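You operate a simulated robot arm through the tools that you are given. There is no shell and no other tool. Be economical: measure what you need, move in short steps, check, and stop when the job is done.

You run a simulated robot arm. Do the job below in one go: nothing can be reset, and whatever is moved stays where it is left.

## Task
Swap the blocked silencer in the holder for the purple one and prove its flow.
Fine: flow-test the fitted one first; valve shut ahead of the swap and at the end; the old one goes in the BLOCKED tray; leave the third.
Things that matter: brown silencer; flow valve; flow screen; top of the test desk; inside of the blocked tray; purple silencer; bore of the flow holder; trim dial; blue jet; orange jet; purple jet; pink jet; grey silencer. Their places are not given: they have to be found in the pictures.

Only the result counts: the job must be done as asked and must still hold three seconds after the hand-in. Knocking over, shifting, dropping, spilling or breaking anything else fails it.

## Robot
A 6-joint arm with a two-finger parallel gripper, fixed in place. Base frame: the origin is at the foot of the arm, x ahead of it, y to its left, z up; the work surface is at about z = 0. Units: mm, degrees, N and s.
With the tool pointing down near the work surface it reaches from about 140 to 580 mm from the base axis. Its first joint turns from -66.0 to 66.0 degrees. Payload 2.1 kg.
The TCP is the grasp point between the finger pads, 30 mm short of the fingertips. In the tool frame z runs along the fingers and y along their closing line. Largest opening 94 mm; finger width 28, thickness 10; the body of the gripper, 50 by 96 mm, starts 55 mm behind the TCP.
Orientation is told as [roll, pitch, yaw] about the base's x, y, z axes, in that order, counted from this pose: with the fingers straight down and closing along the base's y, the tool's x points along the base's -x, its y along +y and its z along -z.

## Interface
- The arm moves only by the tool move_arm. Its argument "series" is a list of rows, each a list of 7 numbers: the shift along the tool's x, y, z in mm, then the turn, a rotation vector about the tool's x, y, z in rad, then the closure, from 0 (fully open) to 1 (shut). In form: [[x, y, z, rx, ry, rz, gripper], ...]. A call has 1 to 20 rows; each row shifts and turns the commanded pose from where the row before left it, along the tool's axes as they then stand. Rows are played at 5 a second. More than 50 mm and 8.6 degrees between two rows, or a gripper value outside its range, and nothing of the call is played. A pose out of reach is approached as far as the arm can. The call stops where the force on the tool passes 40 N (or 10 N more than at its start, if that is more) or the arm is blocked; 0.2 s more then pass. Each finger travels about 72 mm/s and halts on what it meets, pressing with about 34 N; the grip force reading is that of the motor and also rises with nothing between the fingers. The clock runs only during rows and for 0.2 s after the last one: add rows that do not move to give the fingers time. The reply holds the time, the measured pose of the TCP, the force on the tool along the base axes, the opening and the grip force, in the units named above and with some noise, and new pictures: "views" is both (left out), scene, wrist or none.
- Cameras (640 x 400 px; columns grow to the right, rows downward): "scene" is fixed at [44, -374.4, 463.6]; the picture's right is [0.82, -0.57, 0.00], its down [-0.42, -0.61, -0.68] and it looks along [0.38, 0.56, -0.74] (base axes); focal length 214 px, centre (320, 200). "wrist" rides on the gripper at [-37, 0, -58] in the tool frame; the picture's right is [0.00, -1.00, 0.00], its down [0.97, 0.00, -0.24] and it looks along [0.24, 0.00, 0.97] (tool axes); focal length 218 px, centre (320, 200).
- point_at(camera, pixels): there is no depth. For up to 12 entries [column, row, z] of the newest picture of that camera ("zoom" is the newest enlarged one), the place [x, y] in the base frame at which the ray of that pixel passes the height z, good to about 2 mm. It takes no simulated time.
- inspect(camera, box): a new picture of the part [left, top, right, bottom] of that camera's present view, enlarged. It takes no simulated time.
- finish_job(): hands the job in; it is judged then, once.

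Go step by step. Measure first, check grasps and placings, and put right what went wrong. The budget is 80 turns and 120 pictures, counting those below and the enlarged ones. Unless the task says otherwise, let go and move clear before handing in, and close with one line.

The tools are called after ">>>" as a command line: name --pt "numbers of a row" for each row, then --argument value for the rest, lists and objects as JSON in quotes. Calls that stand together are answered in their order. move_arm: Moves the arm, as the interface text tells. Its arguments: {"type":"object","properties":{"series":{"type":"array","items":{"type":"array","items":{"type":"number"}}},"views":{"type":"string","enum":["both","scene","wrist","none"]}},"required":["series"]} The other tools are called the same way: point_at (camera, pixels) gives the place at which the rays of pixels pass given heights; inspect (camera, box) takes an enlarged picture of a part of a camera's view; finish_job () hands the job in.

At the start:

```text
clock: 0.0
tcp_pos: [352.7, -153.1, 361.2]
tcp_rot: [0.1, 0.0, -0.1]
contact_force: [0.2, 0.4, -0.4]
gripper_width: 94.1
gripper_force: 0.0
```

scene: 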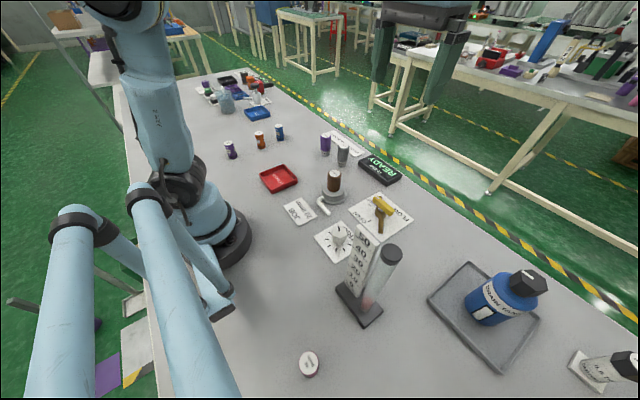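
wrist: 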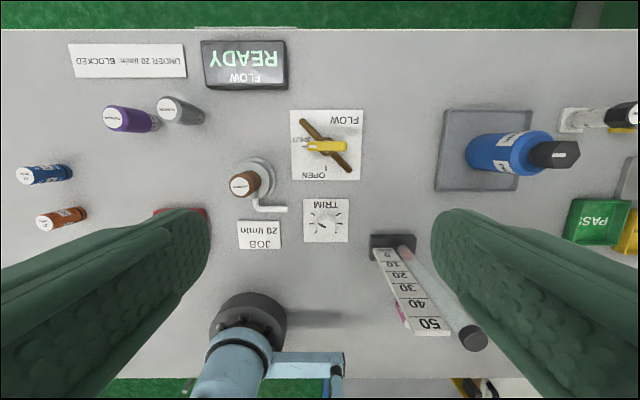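

The pictures show the holder with the brown silencer at wrist (245,185), the yellow valve at (325,147), the trim dial at (326,222), and a jet row at left. I'll enlarge the key parts first.

>>> inspect --camera "wrist" --box '[200, 30, 380, 250]'

>>> inspect --camera "scene" --box '[210, 110, 430, 270]'

>>> inspect --camera "wrist" --box '[0, 30, 220, 250]'

>>> inspect --camera "scene" --box '[300, 220, 420, 340]'

```text
1.82 times, centred on (290, 140) of wrist
```

zoom: 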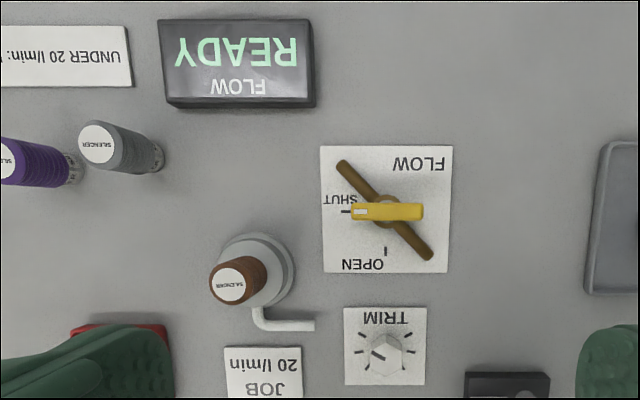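

```text
2.50 times, centred on (320, 190) of scene
```

zoom: 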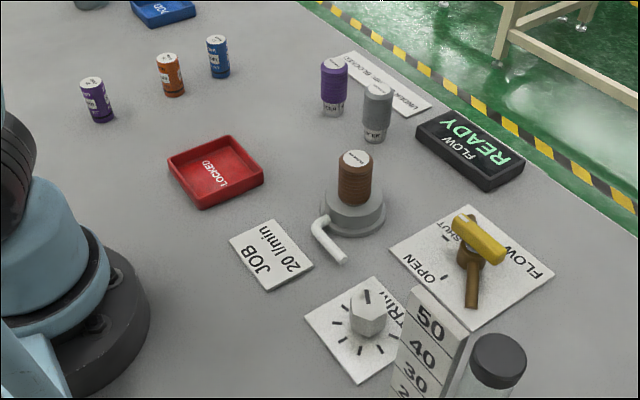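

```text
1.82 times, centred on (110, 140) of wrist
```

zoom: 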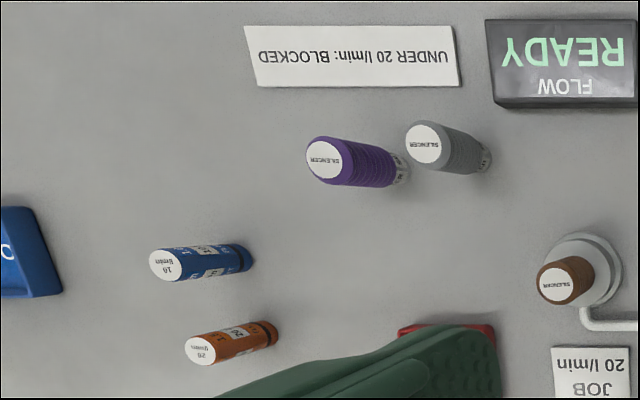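

```text
3.33 times, centred on (360, 280) of scene
```

zoom: 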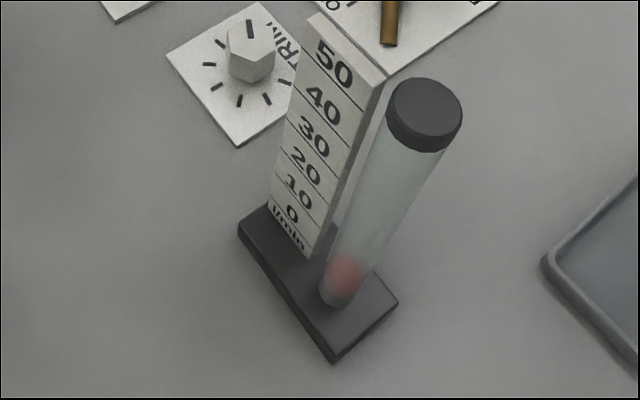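

The valve's white mark points at SHUT, and OPEN is a quarter turn from it toward -x. Next I'll measure positions with both cameras.

>>> point_at --camera "wrist" --pixels '[[244, 186, 80], [244, 186, 60], [262, 178, 25], [313, 147, 50], [340, 147, 50], [325, 147, 50], [118, 119, 50], [118, 119, 60], [172, 108, 50], [172, 108, 60], [200, 117, 0], [152, 126, 0]]'

>>> point_at --camera "scene" --pixels '[[334, 173, 80], [334, 173, 60], [334, 173, 100], [374, 199, 50], [392, 209, 50], [325, 136, 50], [325, 136, 60], [343, 147, 50], [343, 147, 60], [325, 155, 0], [278, 178, 0], [278, 178, 10]]'

```text
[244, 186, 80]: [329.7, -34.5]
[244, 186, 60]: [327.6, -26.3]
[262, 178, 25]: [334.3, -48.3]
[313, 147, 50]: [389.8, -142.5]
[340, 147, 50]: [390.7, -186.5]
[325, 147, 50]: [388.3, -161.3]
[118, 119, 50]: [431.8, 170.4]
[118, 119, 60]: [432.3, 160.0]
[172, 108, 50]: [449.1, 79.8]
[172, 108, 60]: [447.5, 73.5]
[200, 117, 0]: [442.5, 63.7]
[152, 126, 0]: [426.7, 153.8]
```

```text
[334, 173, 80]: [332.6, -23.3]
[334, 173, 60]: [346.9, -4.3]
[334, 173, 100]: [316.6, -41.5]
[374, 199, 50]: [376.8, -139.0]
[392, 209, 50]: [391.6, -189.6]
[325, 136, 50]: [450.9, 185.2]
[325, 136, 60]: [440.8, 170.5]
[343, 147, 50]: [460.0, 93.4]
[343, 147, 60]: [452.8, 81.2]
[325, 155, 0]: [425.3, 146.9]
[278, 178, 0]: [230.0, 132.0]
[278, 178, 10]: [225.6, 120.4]
```

Purple comes out near (428,148), grey near (445,66), brown near (328,-40) and the valve near (389,-163). Before descending I'll check the meter pillar and the valve's height.

>>> point_at --camera "scene" --pixels '[[391, 252, 140], [391, 252, 180], [391, 252, 220], [364, 232, 180], [380, 201, 30], [380, 201, 60], [391, 209, 70], [340, 230, 20], [340, 230, 30]]'

>>> point_at --camera "wrist" --pixels '[[472, 338, 140], [472, 338, 180], [472, 338, 220], [430, 330, 180], [326, 147, 30], [326, 147, 60], [340, 147, 70]]'

>>> move_arm --pt "-18 -5 40 0 0 0 0" --pt "-18 -5 40 0 0 0 0" --pt "0 0 0 0 0 0.1428 0" --pt "0 0 0 0 0 0.1428 0" --pt "0 0 0 0 0 0.1428 0" --pt "0 0 0 0 0 0.1428 0" --pt "0 0 0 0 0 0.1428 0" --pt "0 0 0 0 0 0.1428 0" --pt "0 0 0 0 0 0.1428 0" --pt "0 0 0 0 0 0.1428 0" --pt "0 0 0 0 0 0.1428 0" --pt "0 0 0 0 0 0.1428 0" --pt "0 0 0 0 0 0.1428 0" --pt "0 0 40 0 0 0 0" --pt "0 0 0 0 0 0 0" --pt "0 0 0 0 0 0 0"

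```text
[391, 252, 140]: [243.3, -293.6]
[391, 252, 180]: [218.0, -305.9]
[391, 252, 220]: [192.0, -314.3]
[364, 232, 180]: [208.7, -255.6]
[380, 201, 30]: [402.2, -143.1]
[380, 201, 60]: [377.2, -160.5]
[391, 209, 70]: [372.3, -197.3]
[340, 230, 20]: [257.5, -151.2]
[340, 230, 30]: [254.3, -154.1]
```

```text
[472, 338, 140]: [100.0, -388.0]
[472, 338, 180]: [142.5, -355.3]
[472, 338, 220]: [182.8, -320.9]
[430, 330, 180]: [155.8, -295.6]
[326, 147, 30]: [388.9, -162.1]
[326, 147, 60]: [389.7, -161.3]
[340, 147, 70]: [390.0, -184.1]
```

```text
clock: 3.4
tcp_pos: [391.1, -164.9, 238.3]
tcp_rot: [0.0, -0.1, -90.0]
contact_force: [0.3, -0.2, -0.8]
gripper_width: 93.9
gripper_force: 0.0
```

scene: 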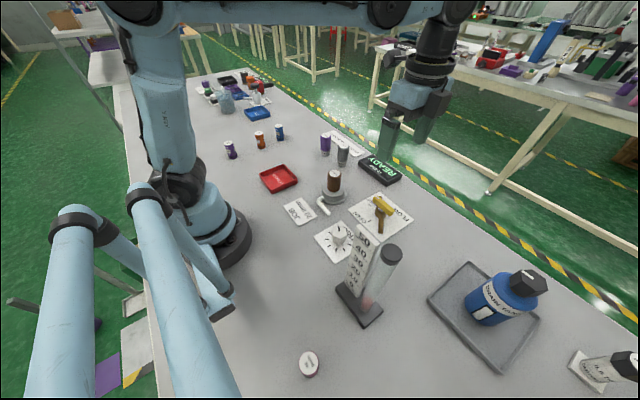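
wrist: 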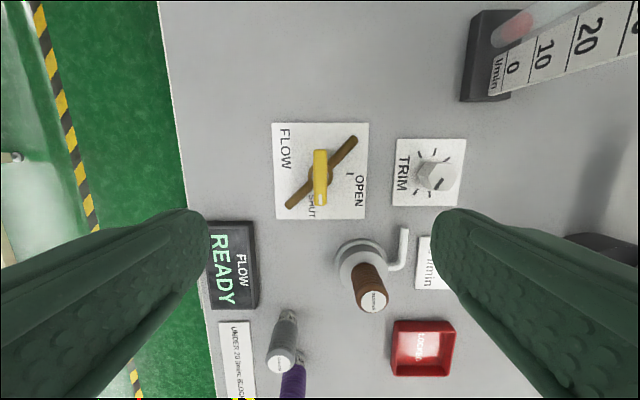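

The handle bar now sits at wrist (320,177), running from (321,151) to (320,205). I'll enlarge it for its height and centre.

>>> inspect --camera "wrist" --box '[260, 120, 380, 230]'

>>> point_at --camera "wrist" --pixels '[[320, 153, 50], [320, 153, 70], [320, 204, 50], [320, 204, 70], [314, 177, 60], [328, 177, 60]]'

>>> inspect --camera "scene" --box '[340, 180, 420, 240]'

```text
3.64 times, centred on (320, 175) of wrist
```

zoom: 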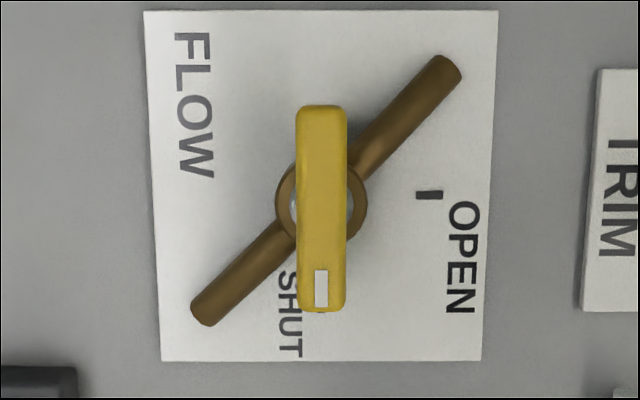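

```text
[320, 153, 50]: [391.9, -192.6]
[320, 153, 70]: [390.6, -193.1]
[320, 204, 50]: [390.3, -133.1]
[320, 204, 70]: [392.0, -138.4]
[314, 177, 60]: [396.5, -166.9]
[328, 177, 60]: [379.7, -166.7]
```

```text
6.67 times, centred on (380, 210) of scene
```

zoom: 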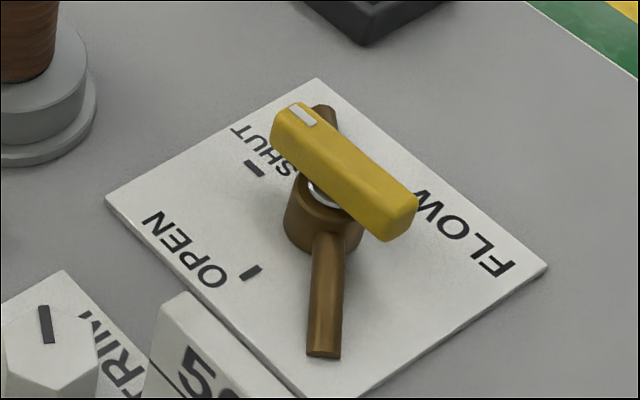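

I'll triangulate the handle top from the scene camera.

>>> point_at --camera "zoom" --pixels '[[345, 155, 40], [345, 155, 50], [345, 155, 60], [345, 155, 70], [322, 200, 20], [322, 200, 30]]'

```text
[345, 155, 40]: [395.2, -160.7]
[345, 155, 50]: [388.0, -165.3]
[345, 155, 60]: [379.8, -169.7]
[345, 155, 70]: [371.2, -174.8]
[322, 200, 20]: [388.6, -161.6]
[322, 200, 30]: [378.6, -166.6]
```

The handle top is at about z=50, centred at (389,-165). I'll descend with the fingers half closed so the tips stop at z≈35.

>>> move_arm --pt "0 -2 45 0 0 0 0.3" --pt "0 0 45 0 0 0 0.5" --pt "0 0 40 0 0 0 0.55" --pt "0 0 30 0 0 0 0.55" --pt "0 0 0 0 0 0 0.55"

```text
clock: 4.6
tcp_pos: [387.6, -164.7, 81.4]
tcp_rot: [-0.1, 0.0, -89.9]
contact_force: [-0.5, 0.4, -0.1]
gripper_width: 42.2
gripper_force: 0.1
```

scene: 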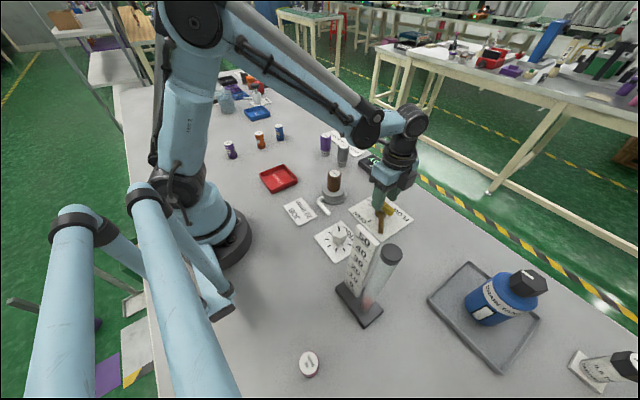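
wrist: 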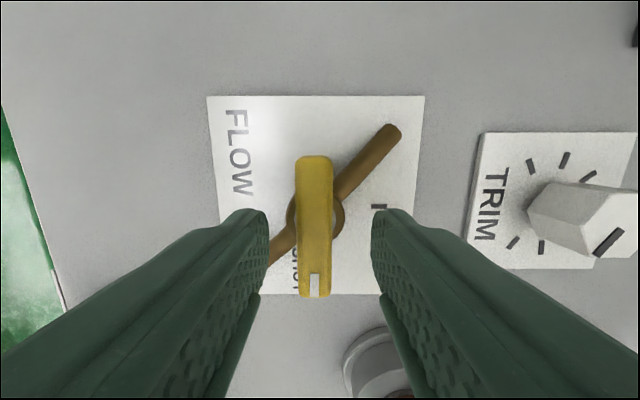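

The handle is about 2 mm toward +x of my centreline (column 314). I'll correct that, descend 16 mm and close.

>>> move_arm --pt "0 2 8 0 0 0 0.55" --pt "0 0 8 0 0 0 0.55" --pt "0 0 0 0 0 0 0.8" --pt "0 0 0 0 0 0 1" --pt "0 0 0 0 0 0 1" --pt "0 0 0 0 0 0 1"

```text
clock: 6.0
tcp_pos: [389.9, -163.3, 64.3]
tcp_rot: [0.1, 0.0, -90.0]
contact_force: [15.1, -0.9, -10.0]
gripper_width: 15.6
gripper_force: 44.8
```

scene: 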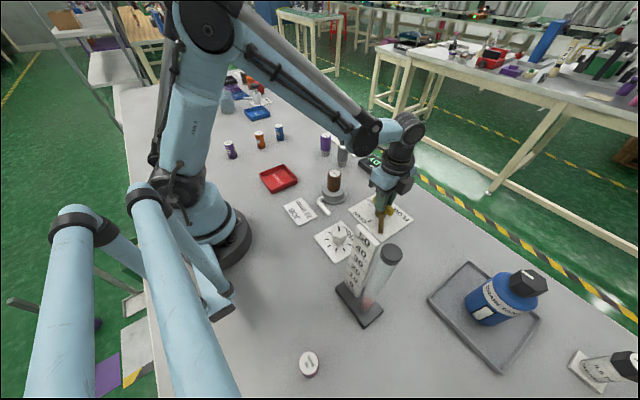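
wrist: 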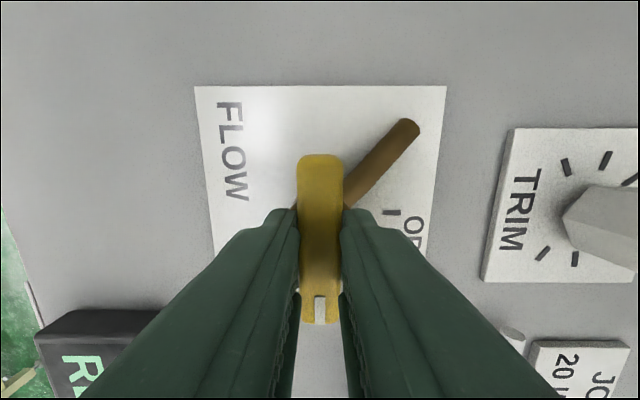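

The handle is gripped at 15.6 mm with a small side load. I'll turn it toward OPEN in stages.

>>> move_arm --pt "0 1 0 0 0 0 1" --pt "0 0 0 0 0 -0.1 1" --pt "0 0 0 0 0 -0.1 1" --pt "0 0 0 0 0 -0.1 1" --pt "0 0 0 0 0 -0.1 1" --views "none"

```text
clock: 7.2
tcp_pos: [390.7, -163.5, 63.2]
tcp_rot: [-0.2, 0.0, -67.0]
contact_force: [-9.8, -5.7, 4.1]
gripper_width: 15.6
gripper_force: 45.2
```

Rotation is going smoothly at yaw -67 with low force. I'll continue.

>>> move_arm --pt "0 0 0 0 0 -0.13 1" --pt "0 0 0 0 0 -0.13 1" --pt "0 0 0 0 0 -0.13 1" --pt "0 0 0 0 0 -0.13 1" --pt "0 0 0 0 0 -0.13 1" --pt "0 0 0 0 0 -0.13 1" --pt "0 0 0 0 0 -0.13 1" --pt "0 0 0 0 0 -0.13 1" --pt "0 0 0 0 0 -0.1308 1" --pt "0 0 0 0 0 0 1"

```text
clock: 9.4
tcp_pos: [389.0, -165.5, 63.2]
tcp_rot: [-0.2, 0.5, 0.0]
contact_force: [-27.0, -15.9, -0.1]
gripper_width: 15.9
gripper_force: 45.3
```

scene: 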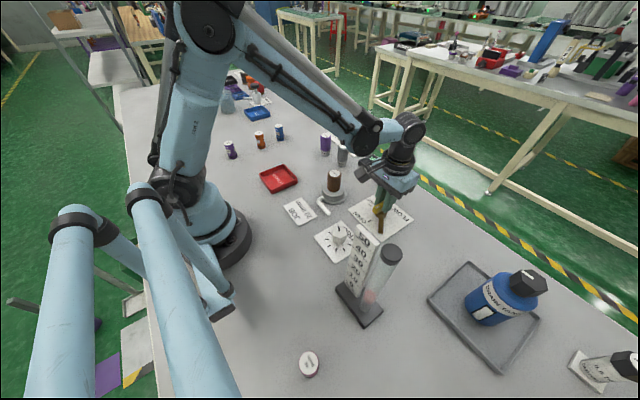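
wrist: 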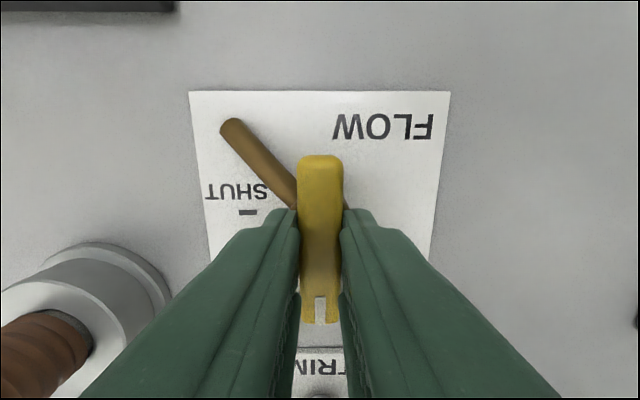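

The valve is at OPEN. I'll hold it open a few seconds so the test can run, then look at the screen and meter.

>>> move_arm --pt "0 0 0 0 0 0 1" --pt "0 0 0 0 0 0 1" --pt "0 0 0 0 0 0 1" --pt "0 0 0 0 0 0 1" --pt "0 0 0 0 0 0 1" --pt "0 0 0 0 0 0 1" --pt "0 0 0 0 0 0 1" --pt "0 0 0 0 0 0 1" --pt "0 0 0 0 0 0 1" --pt "0 0 0 0 0 0 1" --views "none"

>>> inspect --camera "scene" --box '[300, 130, 440, 330]'

```text
clock: 11.6
tcp_pos: [390.4, -164.7, 63.3]
tcp_rot: [-0.3, 0.4, 0.0]
contact_force: [-23.8, -16.5, -8.0]
gripper_width: 15.5
gripper_force: 45.0
```

```text
2.00 times, centred on (370, 230) of scene
```

zoom: 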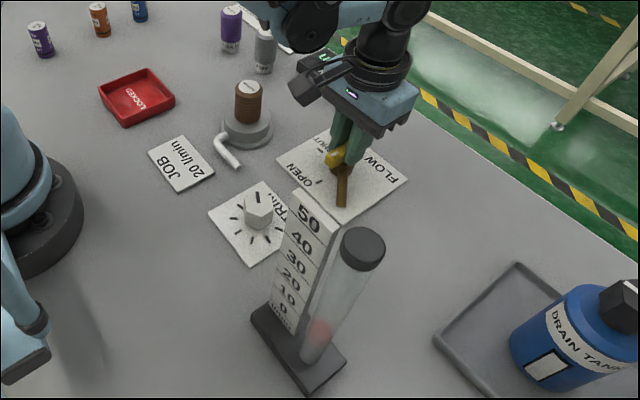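

The ball is only slightly raised and the screen is hidden by the arm. I'll release and lift to read the screen.

>>> move_arm --pt "0 0 0 0 0 0 0.6" --pt "0 0 0 0 0 0 0.6" --pt "0 0 -40 0 0 0 0.6" --pt "0 0 -45 0 0 0 0.4" --pt "0 0 -45 0 0 0 0.4" --pt "0 0 -45 0 0 0 0.4" --pt "0 0 0 0 0 0 0.4"

>>> inspect --camera "scene" --box '[300, 140, 420, 330]'

```text
clock: 13.2
tcp_pos: [388.5, -161.7, 238.4]
tcp_rot: [0.0, 0.0, -0.1]
contact_force: [0.1, 1.2, 0.1]
gripper_width: 56.6
gripper_force: 0.1
```

scene: 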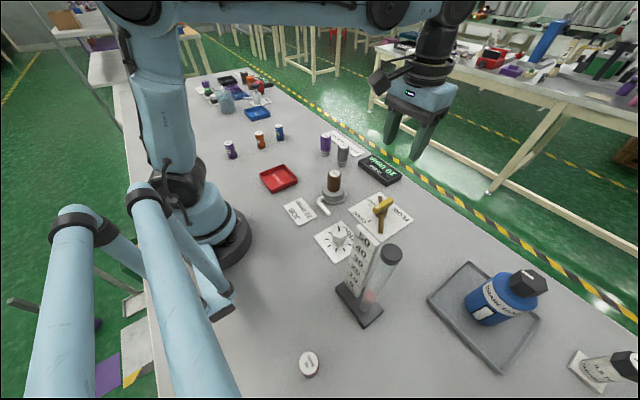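
wrist: 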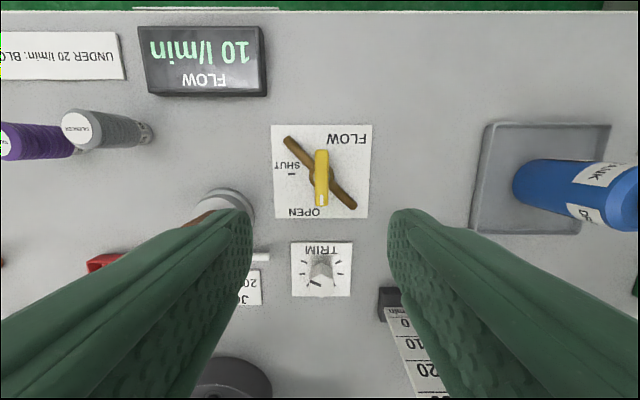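

```text
2.11 times, centred on (360, 235) of scene
```

zoom: 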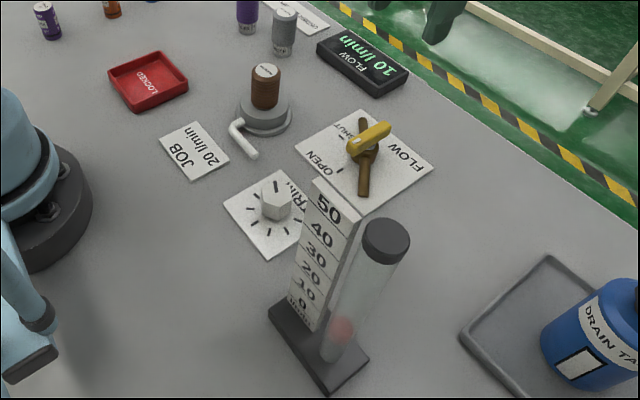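

The screen reads 10 l/min, under 20, so the fitted silencer is blocked. Now I'll go back down and shut the valve.

>>> move_arm --pt "0 -2 45 0 0 0 0.55" --pt "0 0 45 0 0 0 0.55" --pt "0 0 45 0 0 0 0.55" --pt "-1 0 39 0 0 0 0.55" --pt "0 0 0 0 0 0 0.55" --pt "0 0 0 0 0 0 1" --pt "0 0 0 0 0 0 1" --pt "0 0 0 0 0 0 1"

```text
clock: 15.0
tcp_pos: [391.3, -164.1, 64.3]
tcp_rot: [0.2, 0.1, 0.1]
contact_force: [-1.2, 15.4, -18.4]
gripper_width: 15.8
gripper_force: 45.3
```

scene: 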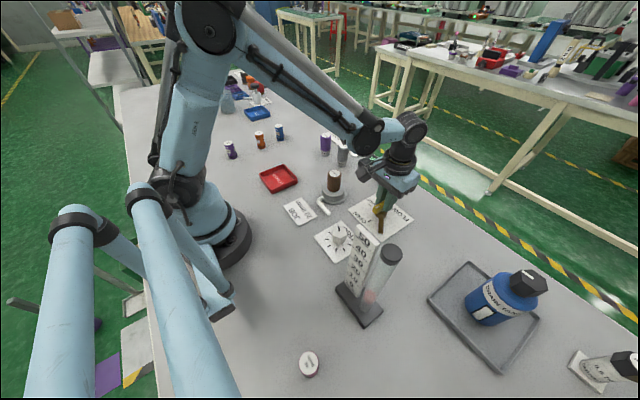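
wrist: 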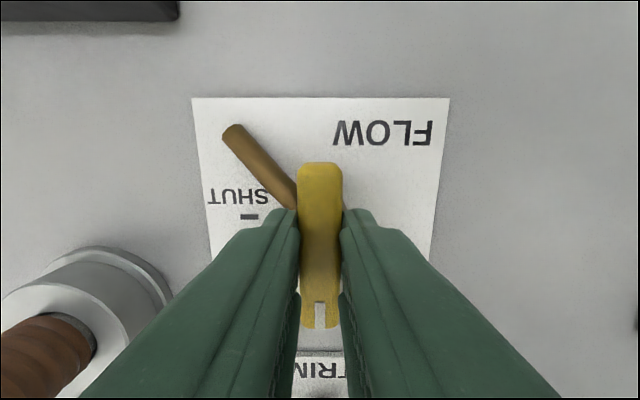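

Gripped at 15.8 mm. I'll turn back to SHUT, release and lift.

>>> move_arm --pt "0 1 0 0 0 0.1428 1" --pt "0 0 0 0 0 0.1428 1" --pt "0 0 0 0 0 0.1428 1" --pt "0 0 0 0 0 0.1428 1" --pt "0 0 0 0 0 0.1428 1" --pt "0 0 0 0 0 0.1428 1" --pt "0 0 0 0 0 0.1428 1" --pt "0 0 0 0 0 0.1428 1" --pt "0 0 0 0 0 0.1428 1" --pt "0 0 0 0 0 0.1428 1" --pt "0 0 0 0 0 0.1428 1" --pt "0 0 0 0 0 0.01 1" --pt "0 0 0 0 0 0 1" --views "none"

>>> move_arm --pt "0 0 0 0 0 -0.01 0.55" --pt "0 0 0 0 0 0 0.55" --pt "0 0 -40 0 0 0 0.55" --pt "0 0 -45 0 0 0 0.4" --pt "0 0 -45 0 0 0 0.4" --pt "0 0 -45 0 0 0 0.4" --pt "0 0 0 0 0 0 0.4"

```text
clock: 17.8
tcp_pos: [389.6, -166.4, 64.3]
tcp_rot: [-0.3, -0.4, -90.6]
contact_force: [-27.3, -18.6, -11.5]
gripper_width: 15.8
gripper_force: 44.7
```

```text
clock: 19.4
tcp_pos: [391.5, -165.0, 240.8]
tcp_rot: [0.0, 0.0, -90.0]
contact_force: [-0.2, 1.6, 0.7]
gripper_width: 56.4
gripper_force: 0.0
```

scene: 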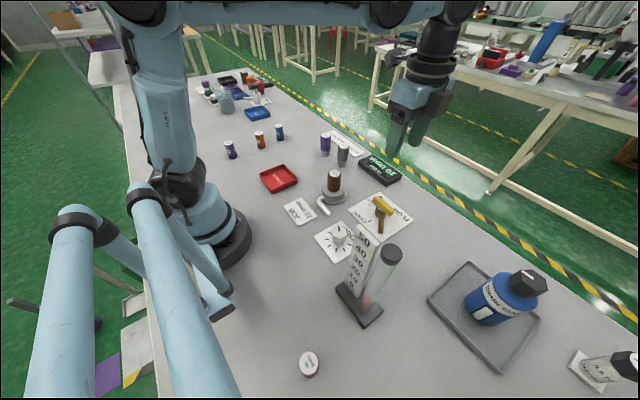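
wrist: 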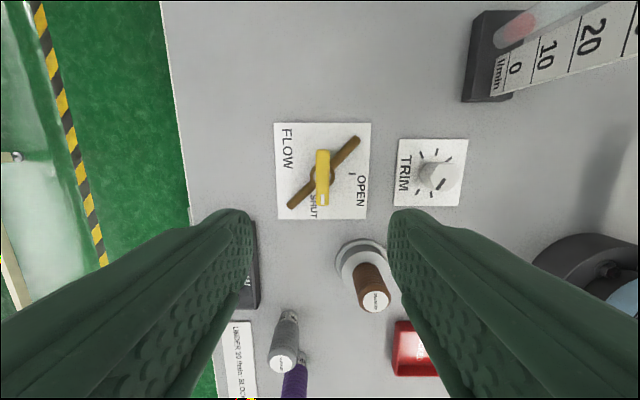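

The handle is back at SHUT (mark at row 205). I'll check the screen and ball to confirm.

>>> inspect --camera "scene" --box '[320, 150, 420, 320]'

>>> inspect --camera "wrist" --box '[260, 110, 400, 320]'

```text
2.35 times, centred on (370, 235) of scene
```

zoom: 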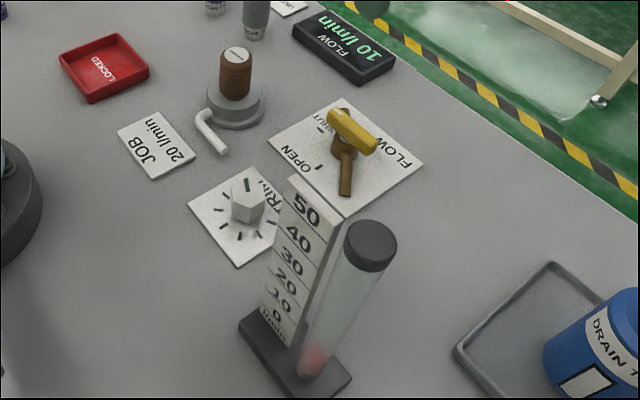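

```text
1.90 times, centred on (330, 215) of wrist
```

zoom: 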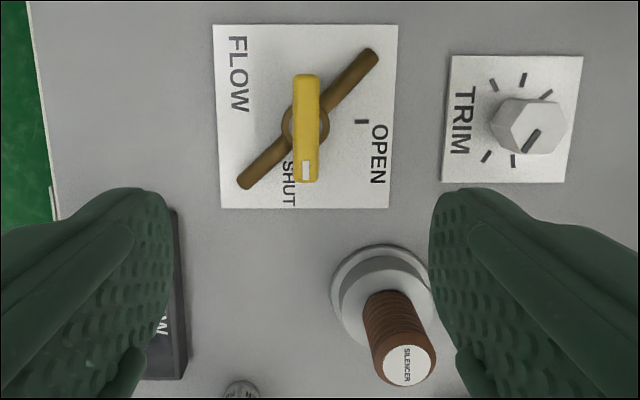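

The ball has dropped and the valve is shut; the screen just holds the last reading of 10. Now I'll move above the brown silencer.

>>> move_arm --pt "40 -20 0 0 0 0 0.2" --pt "40 -20 0 0 0 0 0.2" --pt "40 -20 0 0 0 0 0.2" --pt "0 0 0 0 0 0 0.2"

>>> inspect --camera "wrist" --box '[240, 100, 400, 300]'

>>> inspect --camera "scene" --box '[250, 140, 370, 220]'

```text
clock: 20.4
tcp_pos: [331.4, -44.5, 240.8]
tcp_rot: [0.0, 0.0, -90.0]
contact_force: [-0.2, 1.1, 0.4]
gripper_width: 75.1
gripper_force: 0.1
```

scene: 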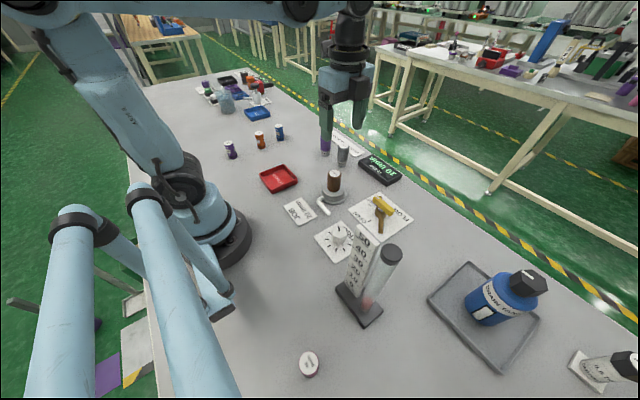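
wrist: 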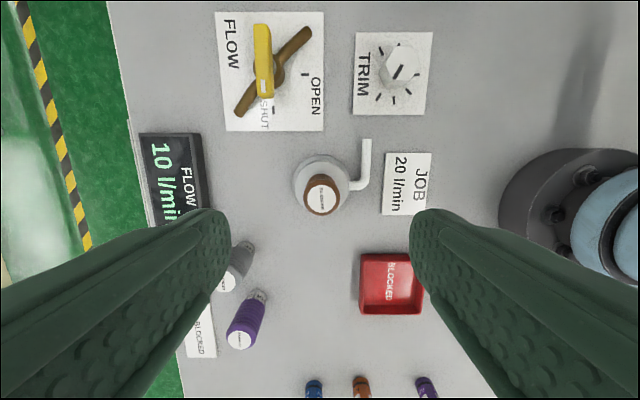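

```text
2.00 times, centred on (320, 200) of wrist
```

zoom: 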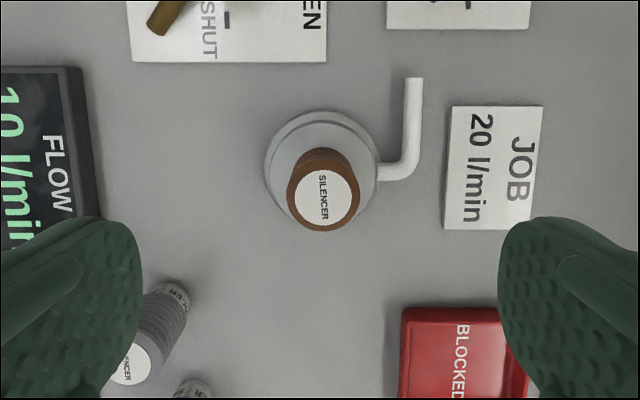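

```text
5.00 times, centred on (310, 180) of scene
```

zoom: 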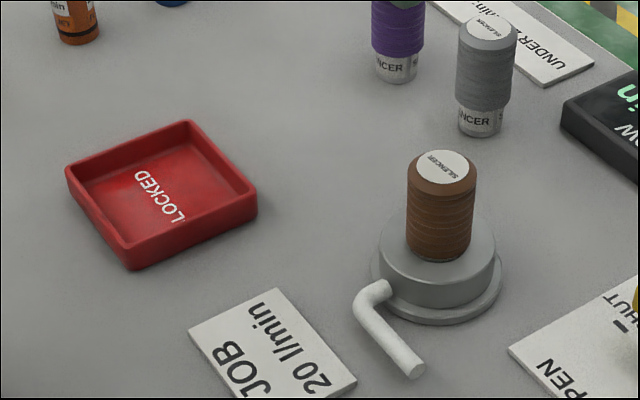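

I'll triangulate the brown top, the holder top and the tray from both views.

>>> point_at --camera "zoom" --pixels '[[447, 167, 80], [447, 167, 90], [447, 167, 100], [437, 250, 20], [437, 250, 30], [437, 250, 40], [160, 200, 2], [86, 185, 15], [240, 205, 15], [188, 136, 15], [130, 255, 15]]'

>>> point_at --camera "wrist" --pixels '[[323, 197, 80], [323, 197, 90], [323, 197, 100], [319, 182, 30], [321, 185, 40], [363, 284, 2], [421, 284, 2], [391, 256, 15], [391, 313, 15], [391, 284, 2]]'

```text
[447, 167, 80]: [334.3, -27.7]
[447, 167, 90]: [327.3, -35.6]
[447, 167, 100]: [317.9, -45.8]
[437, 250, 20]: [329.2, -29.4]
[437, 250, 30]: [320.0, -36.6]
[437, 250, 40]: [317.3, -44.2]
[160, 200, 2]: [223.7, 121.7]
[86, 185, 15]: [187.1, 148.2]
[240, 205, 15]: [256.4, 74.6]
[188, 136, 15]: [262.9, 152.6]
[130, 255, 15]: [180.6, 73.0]
```

```text
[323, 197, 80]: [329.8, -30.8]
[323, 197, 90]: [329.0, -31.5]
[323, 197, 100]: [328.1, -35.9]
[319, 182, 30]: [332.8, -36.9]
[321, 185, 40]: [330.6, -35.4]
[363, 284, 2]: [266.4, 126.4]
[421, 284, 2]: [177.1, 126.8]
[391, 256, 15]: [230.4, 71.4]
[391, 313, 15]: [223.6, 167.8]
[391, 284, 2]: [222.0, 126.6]
```

Brown is at about (329,-33), top z≈88, holder top z≈33. I'll align and come down around it.

>>> move_arm --pt "11 -2 40 0 0 0 0.2" --pt "0 0 45 0 0 0 0.2" --pt "0 0 35 0 0 0 0.2" --pt "0 0 0 0 0 0 0.3"

```text
clock: 21.4
tcp_pos: [329.1, -33.3, 119.5]
tcp_rot: [0.1, 0.0, -89.9]
contact_force: [-0.3, 0.1, 0.5]
gripper_width: 65.8
gripper_force: 0.2
```

scene: 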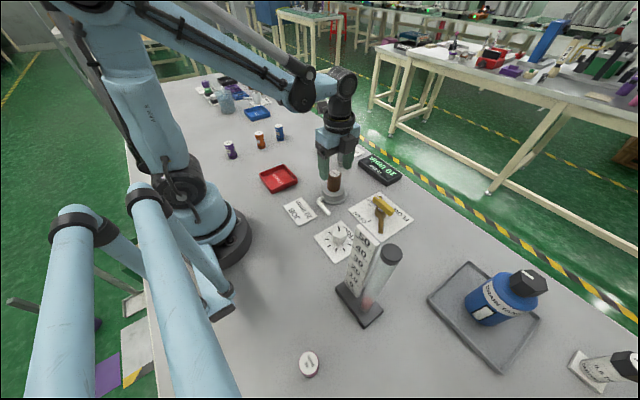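
wrist: 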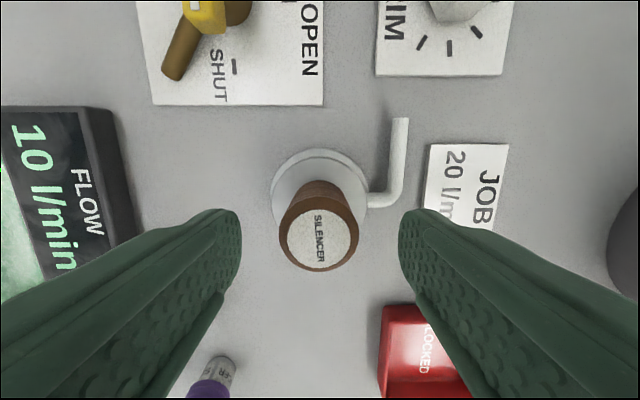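

Well centred. I'll descend to z≈70 and grip.

>>> move_arm --pt "0 0 25 0 0 0 0.3" --pt "0 0 24 0 0 0 0.3" --pt "0 0 0 0 0 0 0.3" --pt "0 0 0 0 0 0 0.6" --pt "0 0 0 0 0 0 0.9" --pt "0 0 0 0 0 0 0.9" --pt "0 0 0 0 0 0 0.9"

```text
clock: 23.0
tcp_pos: [329.7, -34.2, 70.6]
tcp_rot: [0.0, 0.0, -90.0]
contact_force: [0.8, -0.4, -0.3]
gripper_width: 36.8
gripper_force: 33.7
```

scene: 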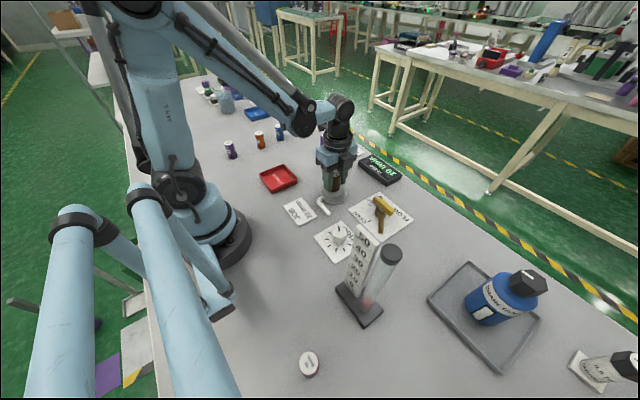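
wrist: 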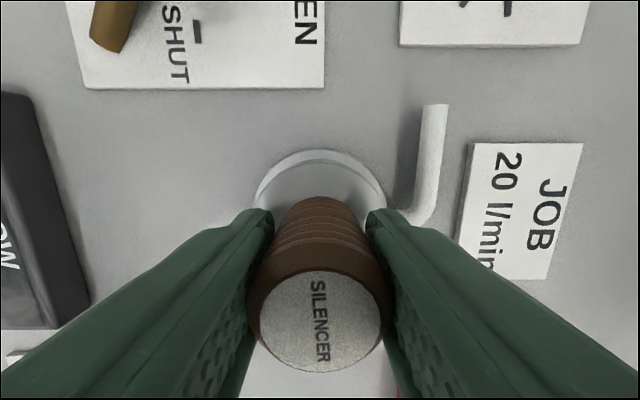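

Gripped at 36.8 mm with low side force. I'll pull it straight up.

>>> move_arm --pt "0 0 -8 0 0 0 0.9" --pt "0 0 -12 0 0 0 0.9" --pt "0 0 -20 0 0 0 0.9" --pt "0 0 -30 0 0 0 0.9" --pt "0 0 -30 0 0 0 0.9" --pt "0 0 0 0 0 0 0.9"

>>> inspect --camera "scene" --box '[290, 120, 390, 220]'

```text
clock: 24.4
tcp_pos: [328.2, -33.2, 171.1]
tcp_rot: [0.0, 0.0, -90.1]
contact_force: [0.0, -0.9, -0.9]
gripper_width: 37.0
gripper_force: 34.1
```

scene: 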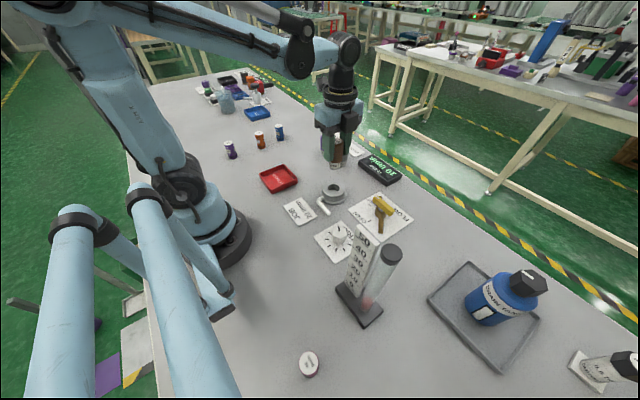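
wrist: 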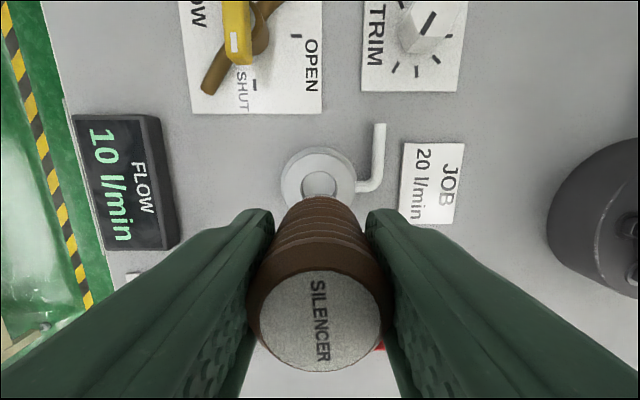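

```text
4.00 times, centred on (340, 170) of scene
```

zoom: 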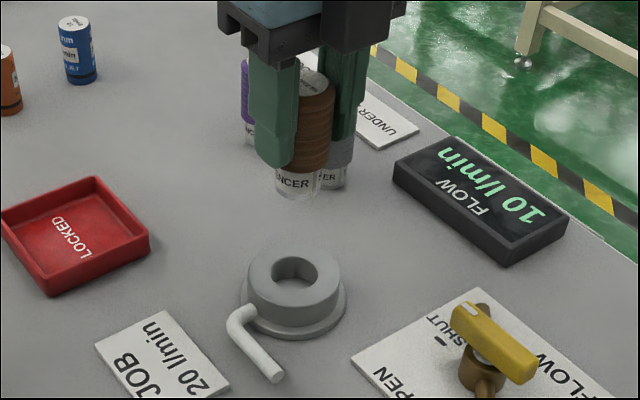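

It is out. I'll measure the bore and the stem bottom.

>>> point_at --camera "zoom" --pixels '[[294, 268, 25], [294, 268, 30], [294, 268, 35], [294, 195, 110], [294, 195, 120], [294, 195, 130], [294, 172, 130], [78, 235, 2], [313, 80, 190], [313, 80, 180]]'

>>> point_at --camera "wrist" --pixels '[[320, 184, 25], [320, 184, 30], [320, 184, 35]]'

```text
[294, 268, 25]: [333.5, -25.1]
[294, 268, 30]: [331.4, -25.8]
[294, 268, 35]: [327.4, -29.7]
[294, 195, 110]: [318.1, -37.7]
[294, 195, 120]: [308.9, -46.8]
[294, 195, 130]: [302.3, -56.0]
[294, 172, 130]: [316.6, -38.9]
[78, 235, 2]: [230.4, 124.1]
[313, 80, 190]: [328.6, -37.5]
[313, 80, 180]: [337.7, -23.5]
```

```text
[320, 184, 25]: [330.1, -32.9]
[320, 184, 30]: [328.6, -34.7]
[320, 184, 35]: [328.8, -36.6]
```

The bore is at about (328.5,-33) and the stem bottom about 61 mm below the TCP. I'll carry the brown one over the tray.

>>> move_arm --pt "38 -26 0 0 0 0 0.9" --pt "38 -26 0 0 0 0 0.9" --pt "38 -26 0 0 0 0 0.9" --pt "38 -25 0 0 0 0 0.9" --pt "0 0 0 0 0 0 0.9" --pt "0 0 30 0 0 0 0.9" --pt "0 0 30 0 0 0 0.9" --pt "0 0 0 0 0 0 0.9"

>>> inspect --camera "scene" --box '[220, 120, 340, 210]'

```text
clock: 26.2
tcp_pos: [225.3, 118.6, 109.4]
tcp_rot: [-0.1, -0.1, -90.0]
contact_force: [0.0, -0.5, -0.9]
gripper_width: 36.9
gripper_force: 34.3
```

scene: 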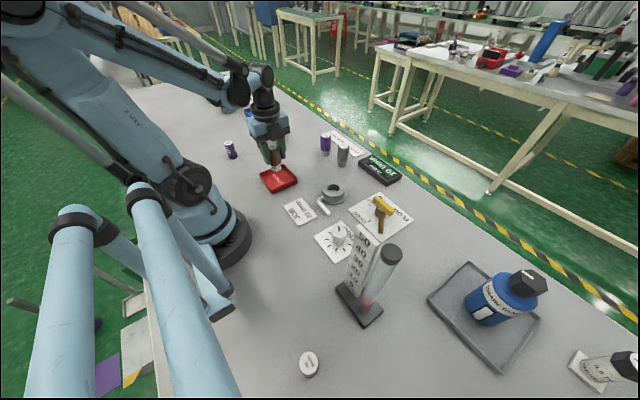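
wrist: 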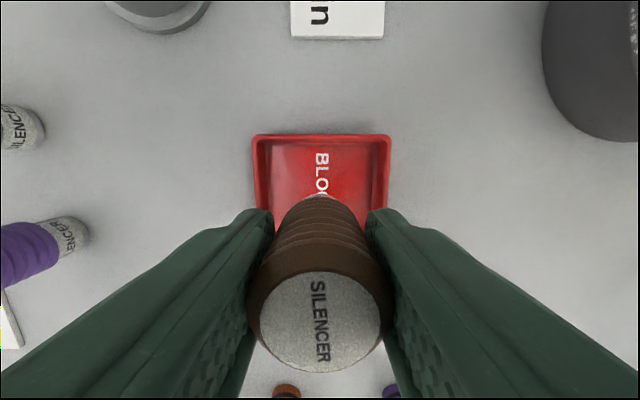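

```text
4.44 times, centred on (280, 165) of scene
```

zoom: 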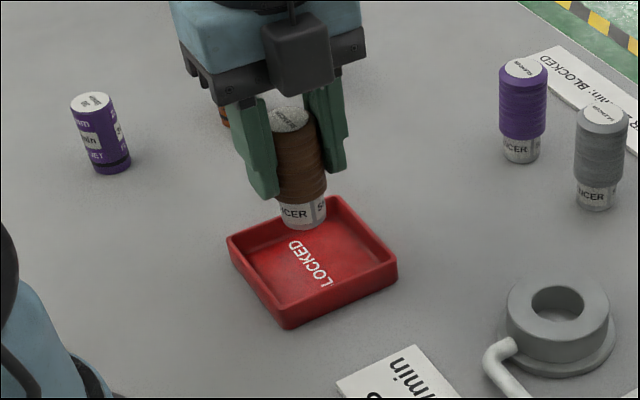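

Brown is centred over the tray. I'll lower it gently until it touches.

>>> move_arm --pt "0 0 20 0 0 0 0.9" --pt "0 0 15 0 0 0 0.9" --pt "0 0 3 0 0 0 0.9" --pt "0 0 2 0 0 0 0.9" --pt "0 0 0 0 0 0 0.9" --views "none"

>>> inspect --camera "scene" --box '[240, 140, 320, 200]'

```text
clock: 27.4
tcp_pos: [226.8, 119.0, 71.2]
tcp_rot: [0.0, 0.0, -90.0]
contact_force: [-0.3, 0.5, -1.0]
gripper_width: 37.0
gripper_force: 34.5
```

```text
6.67 times, centred on (280, 170) of scene
```

zoom: 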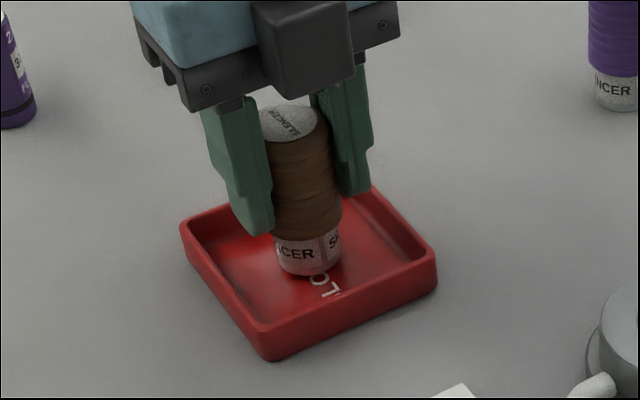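

Close to the floor, no contact yet at z=71. I'll continue in 1 mm steps.

>>> move_arm --pt "0 0 1 0 0 0 0.9" --pt "0 0 1 0 0 0 0.9" --pt "0 0 1 0 0 0 0.9" --pt "0 0 1 0 0 0 0.9" --pt "0 0 0 0 0 0 0.9" --views "none"

```text
clock: 28.6
tcp_pos: [226.8, 118.7, 66.6]
tcp_rot: [0.0, 0.0, -89.9]
contact_force: [-1.3, -0.8, 8.8]
gripper_width: 36.9
gripper_force: 34.3
```

8.8 N upward means it is standing on the floor at TCP z≈67. I'll release and lift clear.

>>> move_arm --pt "0 0 0 0 0 0 0.5" --pt "0 0 0 0 0 0 0.3" --pt "0 0 0 0 0 0 0.3" --pt "0 0 -20 0 0 0 0.3" --pt "0 0 -35 0 0 0 0.3" --pt "0 0 -45 0 0 0 0.3" --pt "0 0 0 0 0 0 0.3"

>>> inspect --camera "scene" --box '[240, 140, 320, 200]'

```text
clock: 30.2
tcp_pos: [226.3, 120.0, 166.6]
tcp_rot: [0.0, -0.1, -89.9]
contact_force: [-0.1, 0.2, -0.4]
gripper_width: 65.7
gripper_force: 0.1
```

scene: 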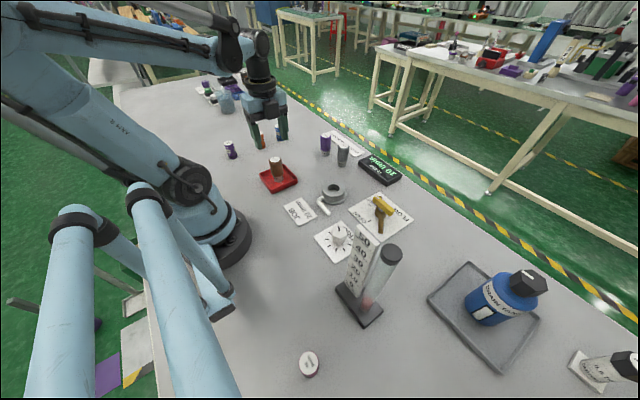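
wrist: 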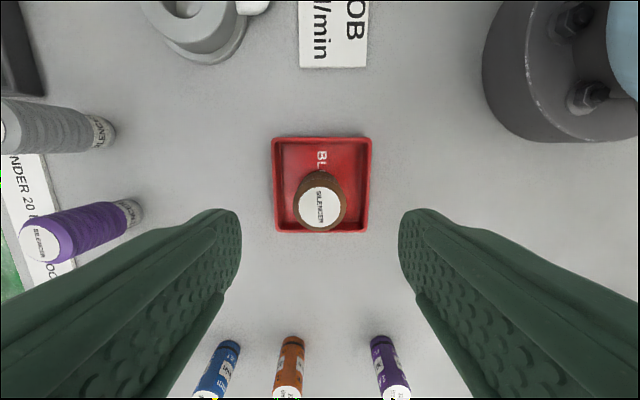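

```text
6.67 times, centred on (280, 170) of scene
```

zoom: 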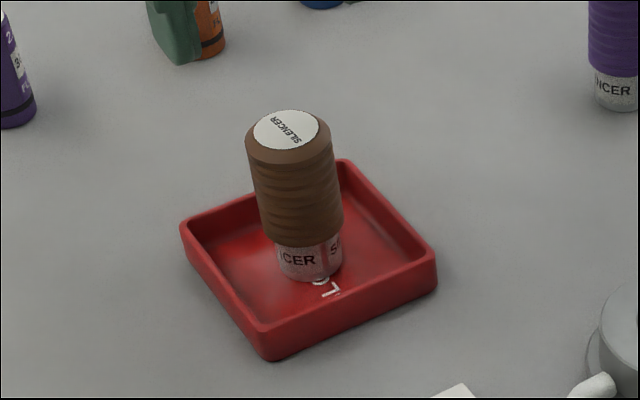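

The brown one stands upright in the tray. Next I'll move above the purple silencer near (428,150).

>>> move_arm --pt "6 40 -20 0 0 0 0.2" --pt "6 40 -20 0 0 0 0.2" --pt "6 40 0 0 0 0 0.2" --pt "6 40 0 0 0 0 0.2" --pt "0 40 0 0 0 0 0.2" --pt "0 0 0 0 0 0 0.2"

>>> inspect --camera "scene" --box '[300, 120, 380, 180]'

```text
clock: 31.6
tcp_pos: [425.3, 141.5, 204.4]
tcp_rot: [0.0, 0.0, -90.0]
contact_force: [-0.4, 0.0, 0.3]
gripper_width: 75.2
gripper_force: 0.1
```

scene: 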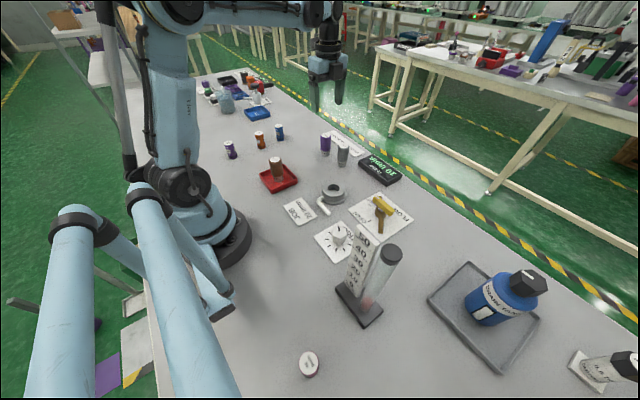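
wrist: 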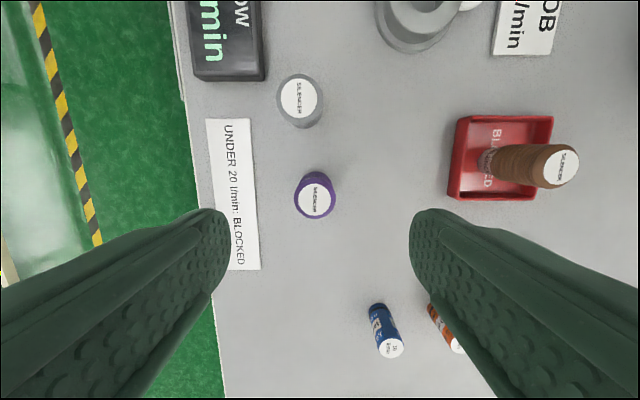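

```text
6.67 times, centred on (340, 150) of scene
```

zoom: 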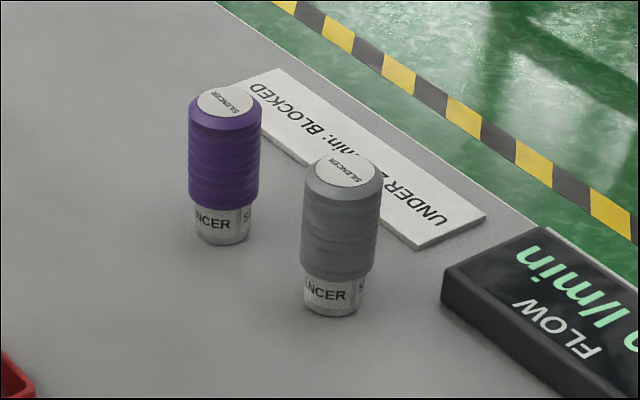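

>>> point_at --camera "wrist" --pixels '[[316, 201, 78], [299, 98, 78]]'

>>> point_at --camera "zoom" --pixels '[[227, 100, 78], [345, 168, 78]]'

```text
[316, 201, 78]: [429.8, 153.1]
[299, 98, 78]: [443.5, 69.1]
```

```text
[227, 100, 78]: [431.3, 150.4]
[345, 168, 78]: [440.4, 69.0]
```

Both cameras agree on purple at about (429.5,151.5) with top z≈78. I'll align, come partway down and check.

>>> move_arm --pt "10 4 0 0 0 0 0.3" --pt "0 0 45 0 0 0 0.3" --pt "0 0 45 0 0 0 0.3" --pt "0 0 0 0 0 0 0.3" --views "wrist"

```text
clock: 32.6
tcp_pos: [430.8, 152.4, 117.2]
tcp_rot: [0.0, -0.1, -90.0]
contact_force: [0.2, -0.4, 0.8]
gripper_width: 65.6
gripper_force: 0.1
```

wrist: 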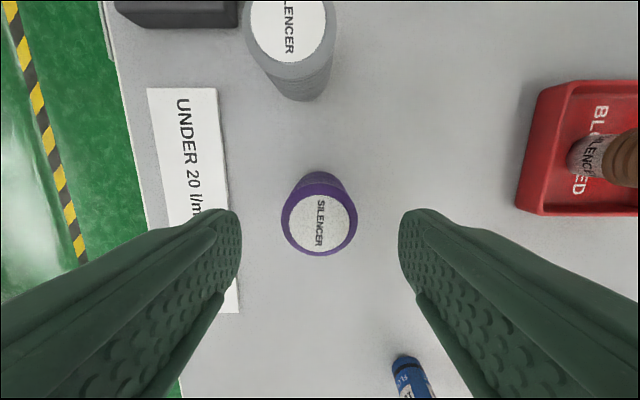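

Purple is centred between the fingers. I'll descend to z≈63 and grip.

>>> move_arm --pt "-1 0 30 0 0 0 0.3" --pt "0 0 23 0 0 0 0.3" --pt "0 0 0 0 0 0 0.3" --pt "0 0 0 0 0 0 0.6" --pt "0 0 0 0 0 0 0.9" --pt "0 0 0 0 0 0 0.9" --pt "0 0 0 0 0 0 0.9"

```text
clock: 34.2
tcp_pos: [431.2, 151.1, 64.3]
tcp_rot: [0.0, 0.0, -89.9]
contact_force: [0.0, -0.3, -0.4]
gripper_width: 36.8
gripper_force: 33.8
```

scene: 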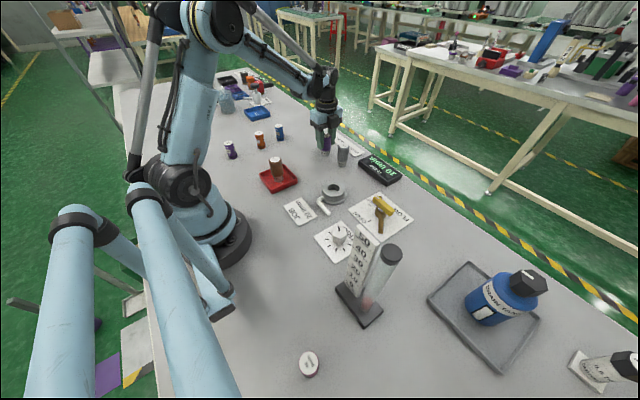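
wrist: 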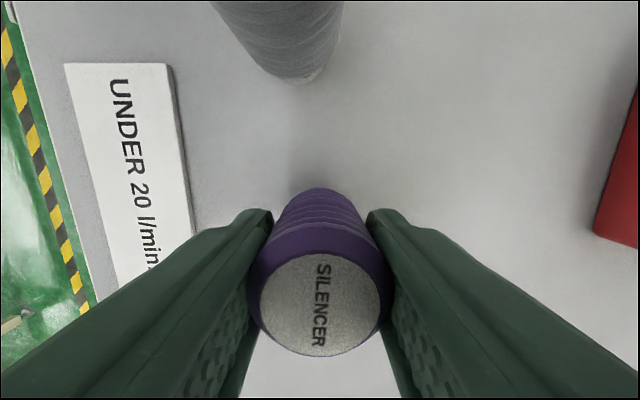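

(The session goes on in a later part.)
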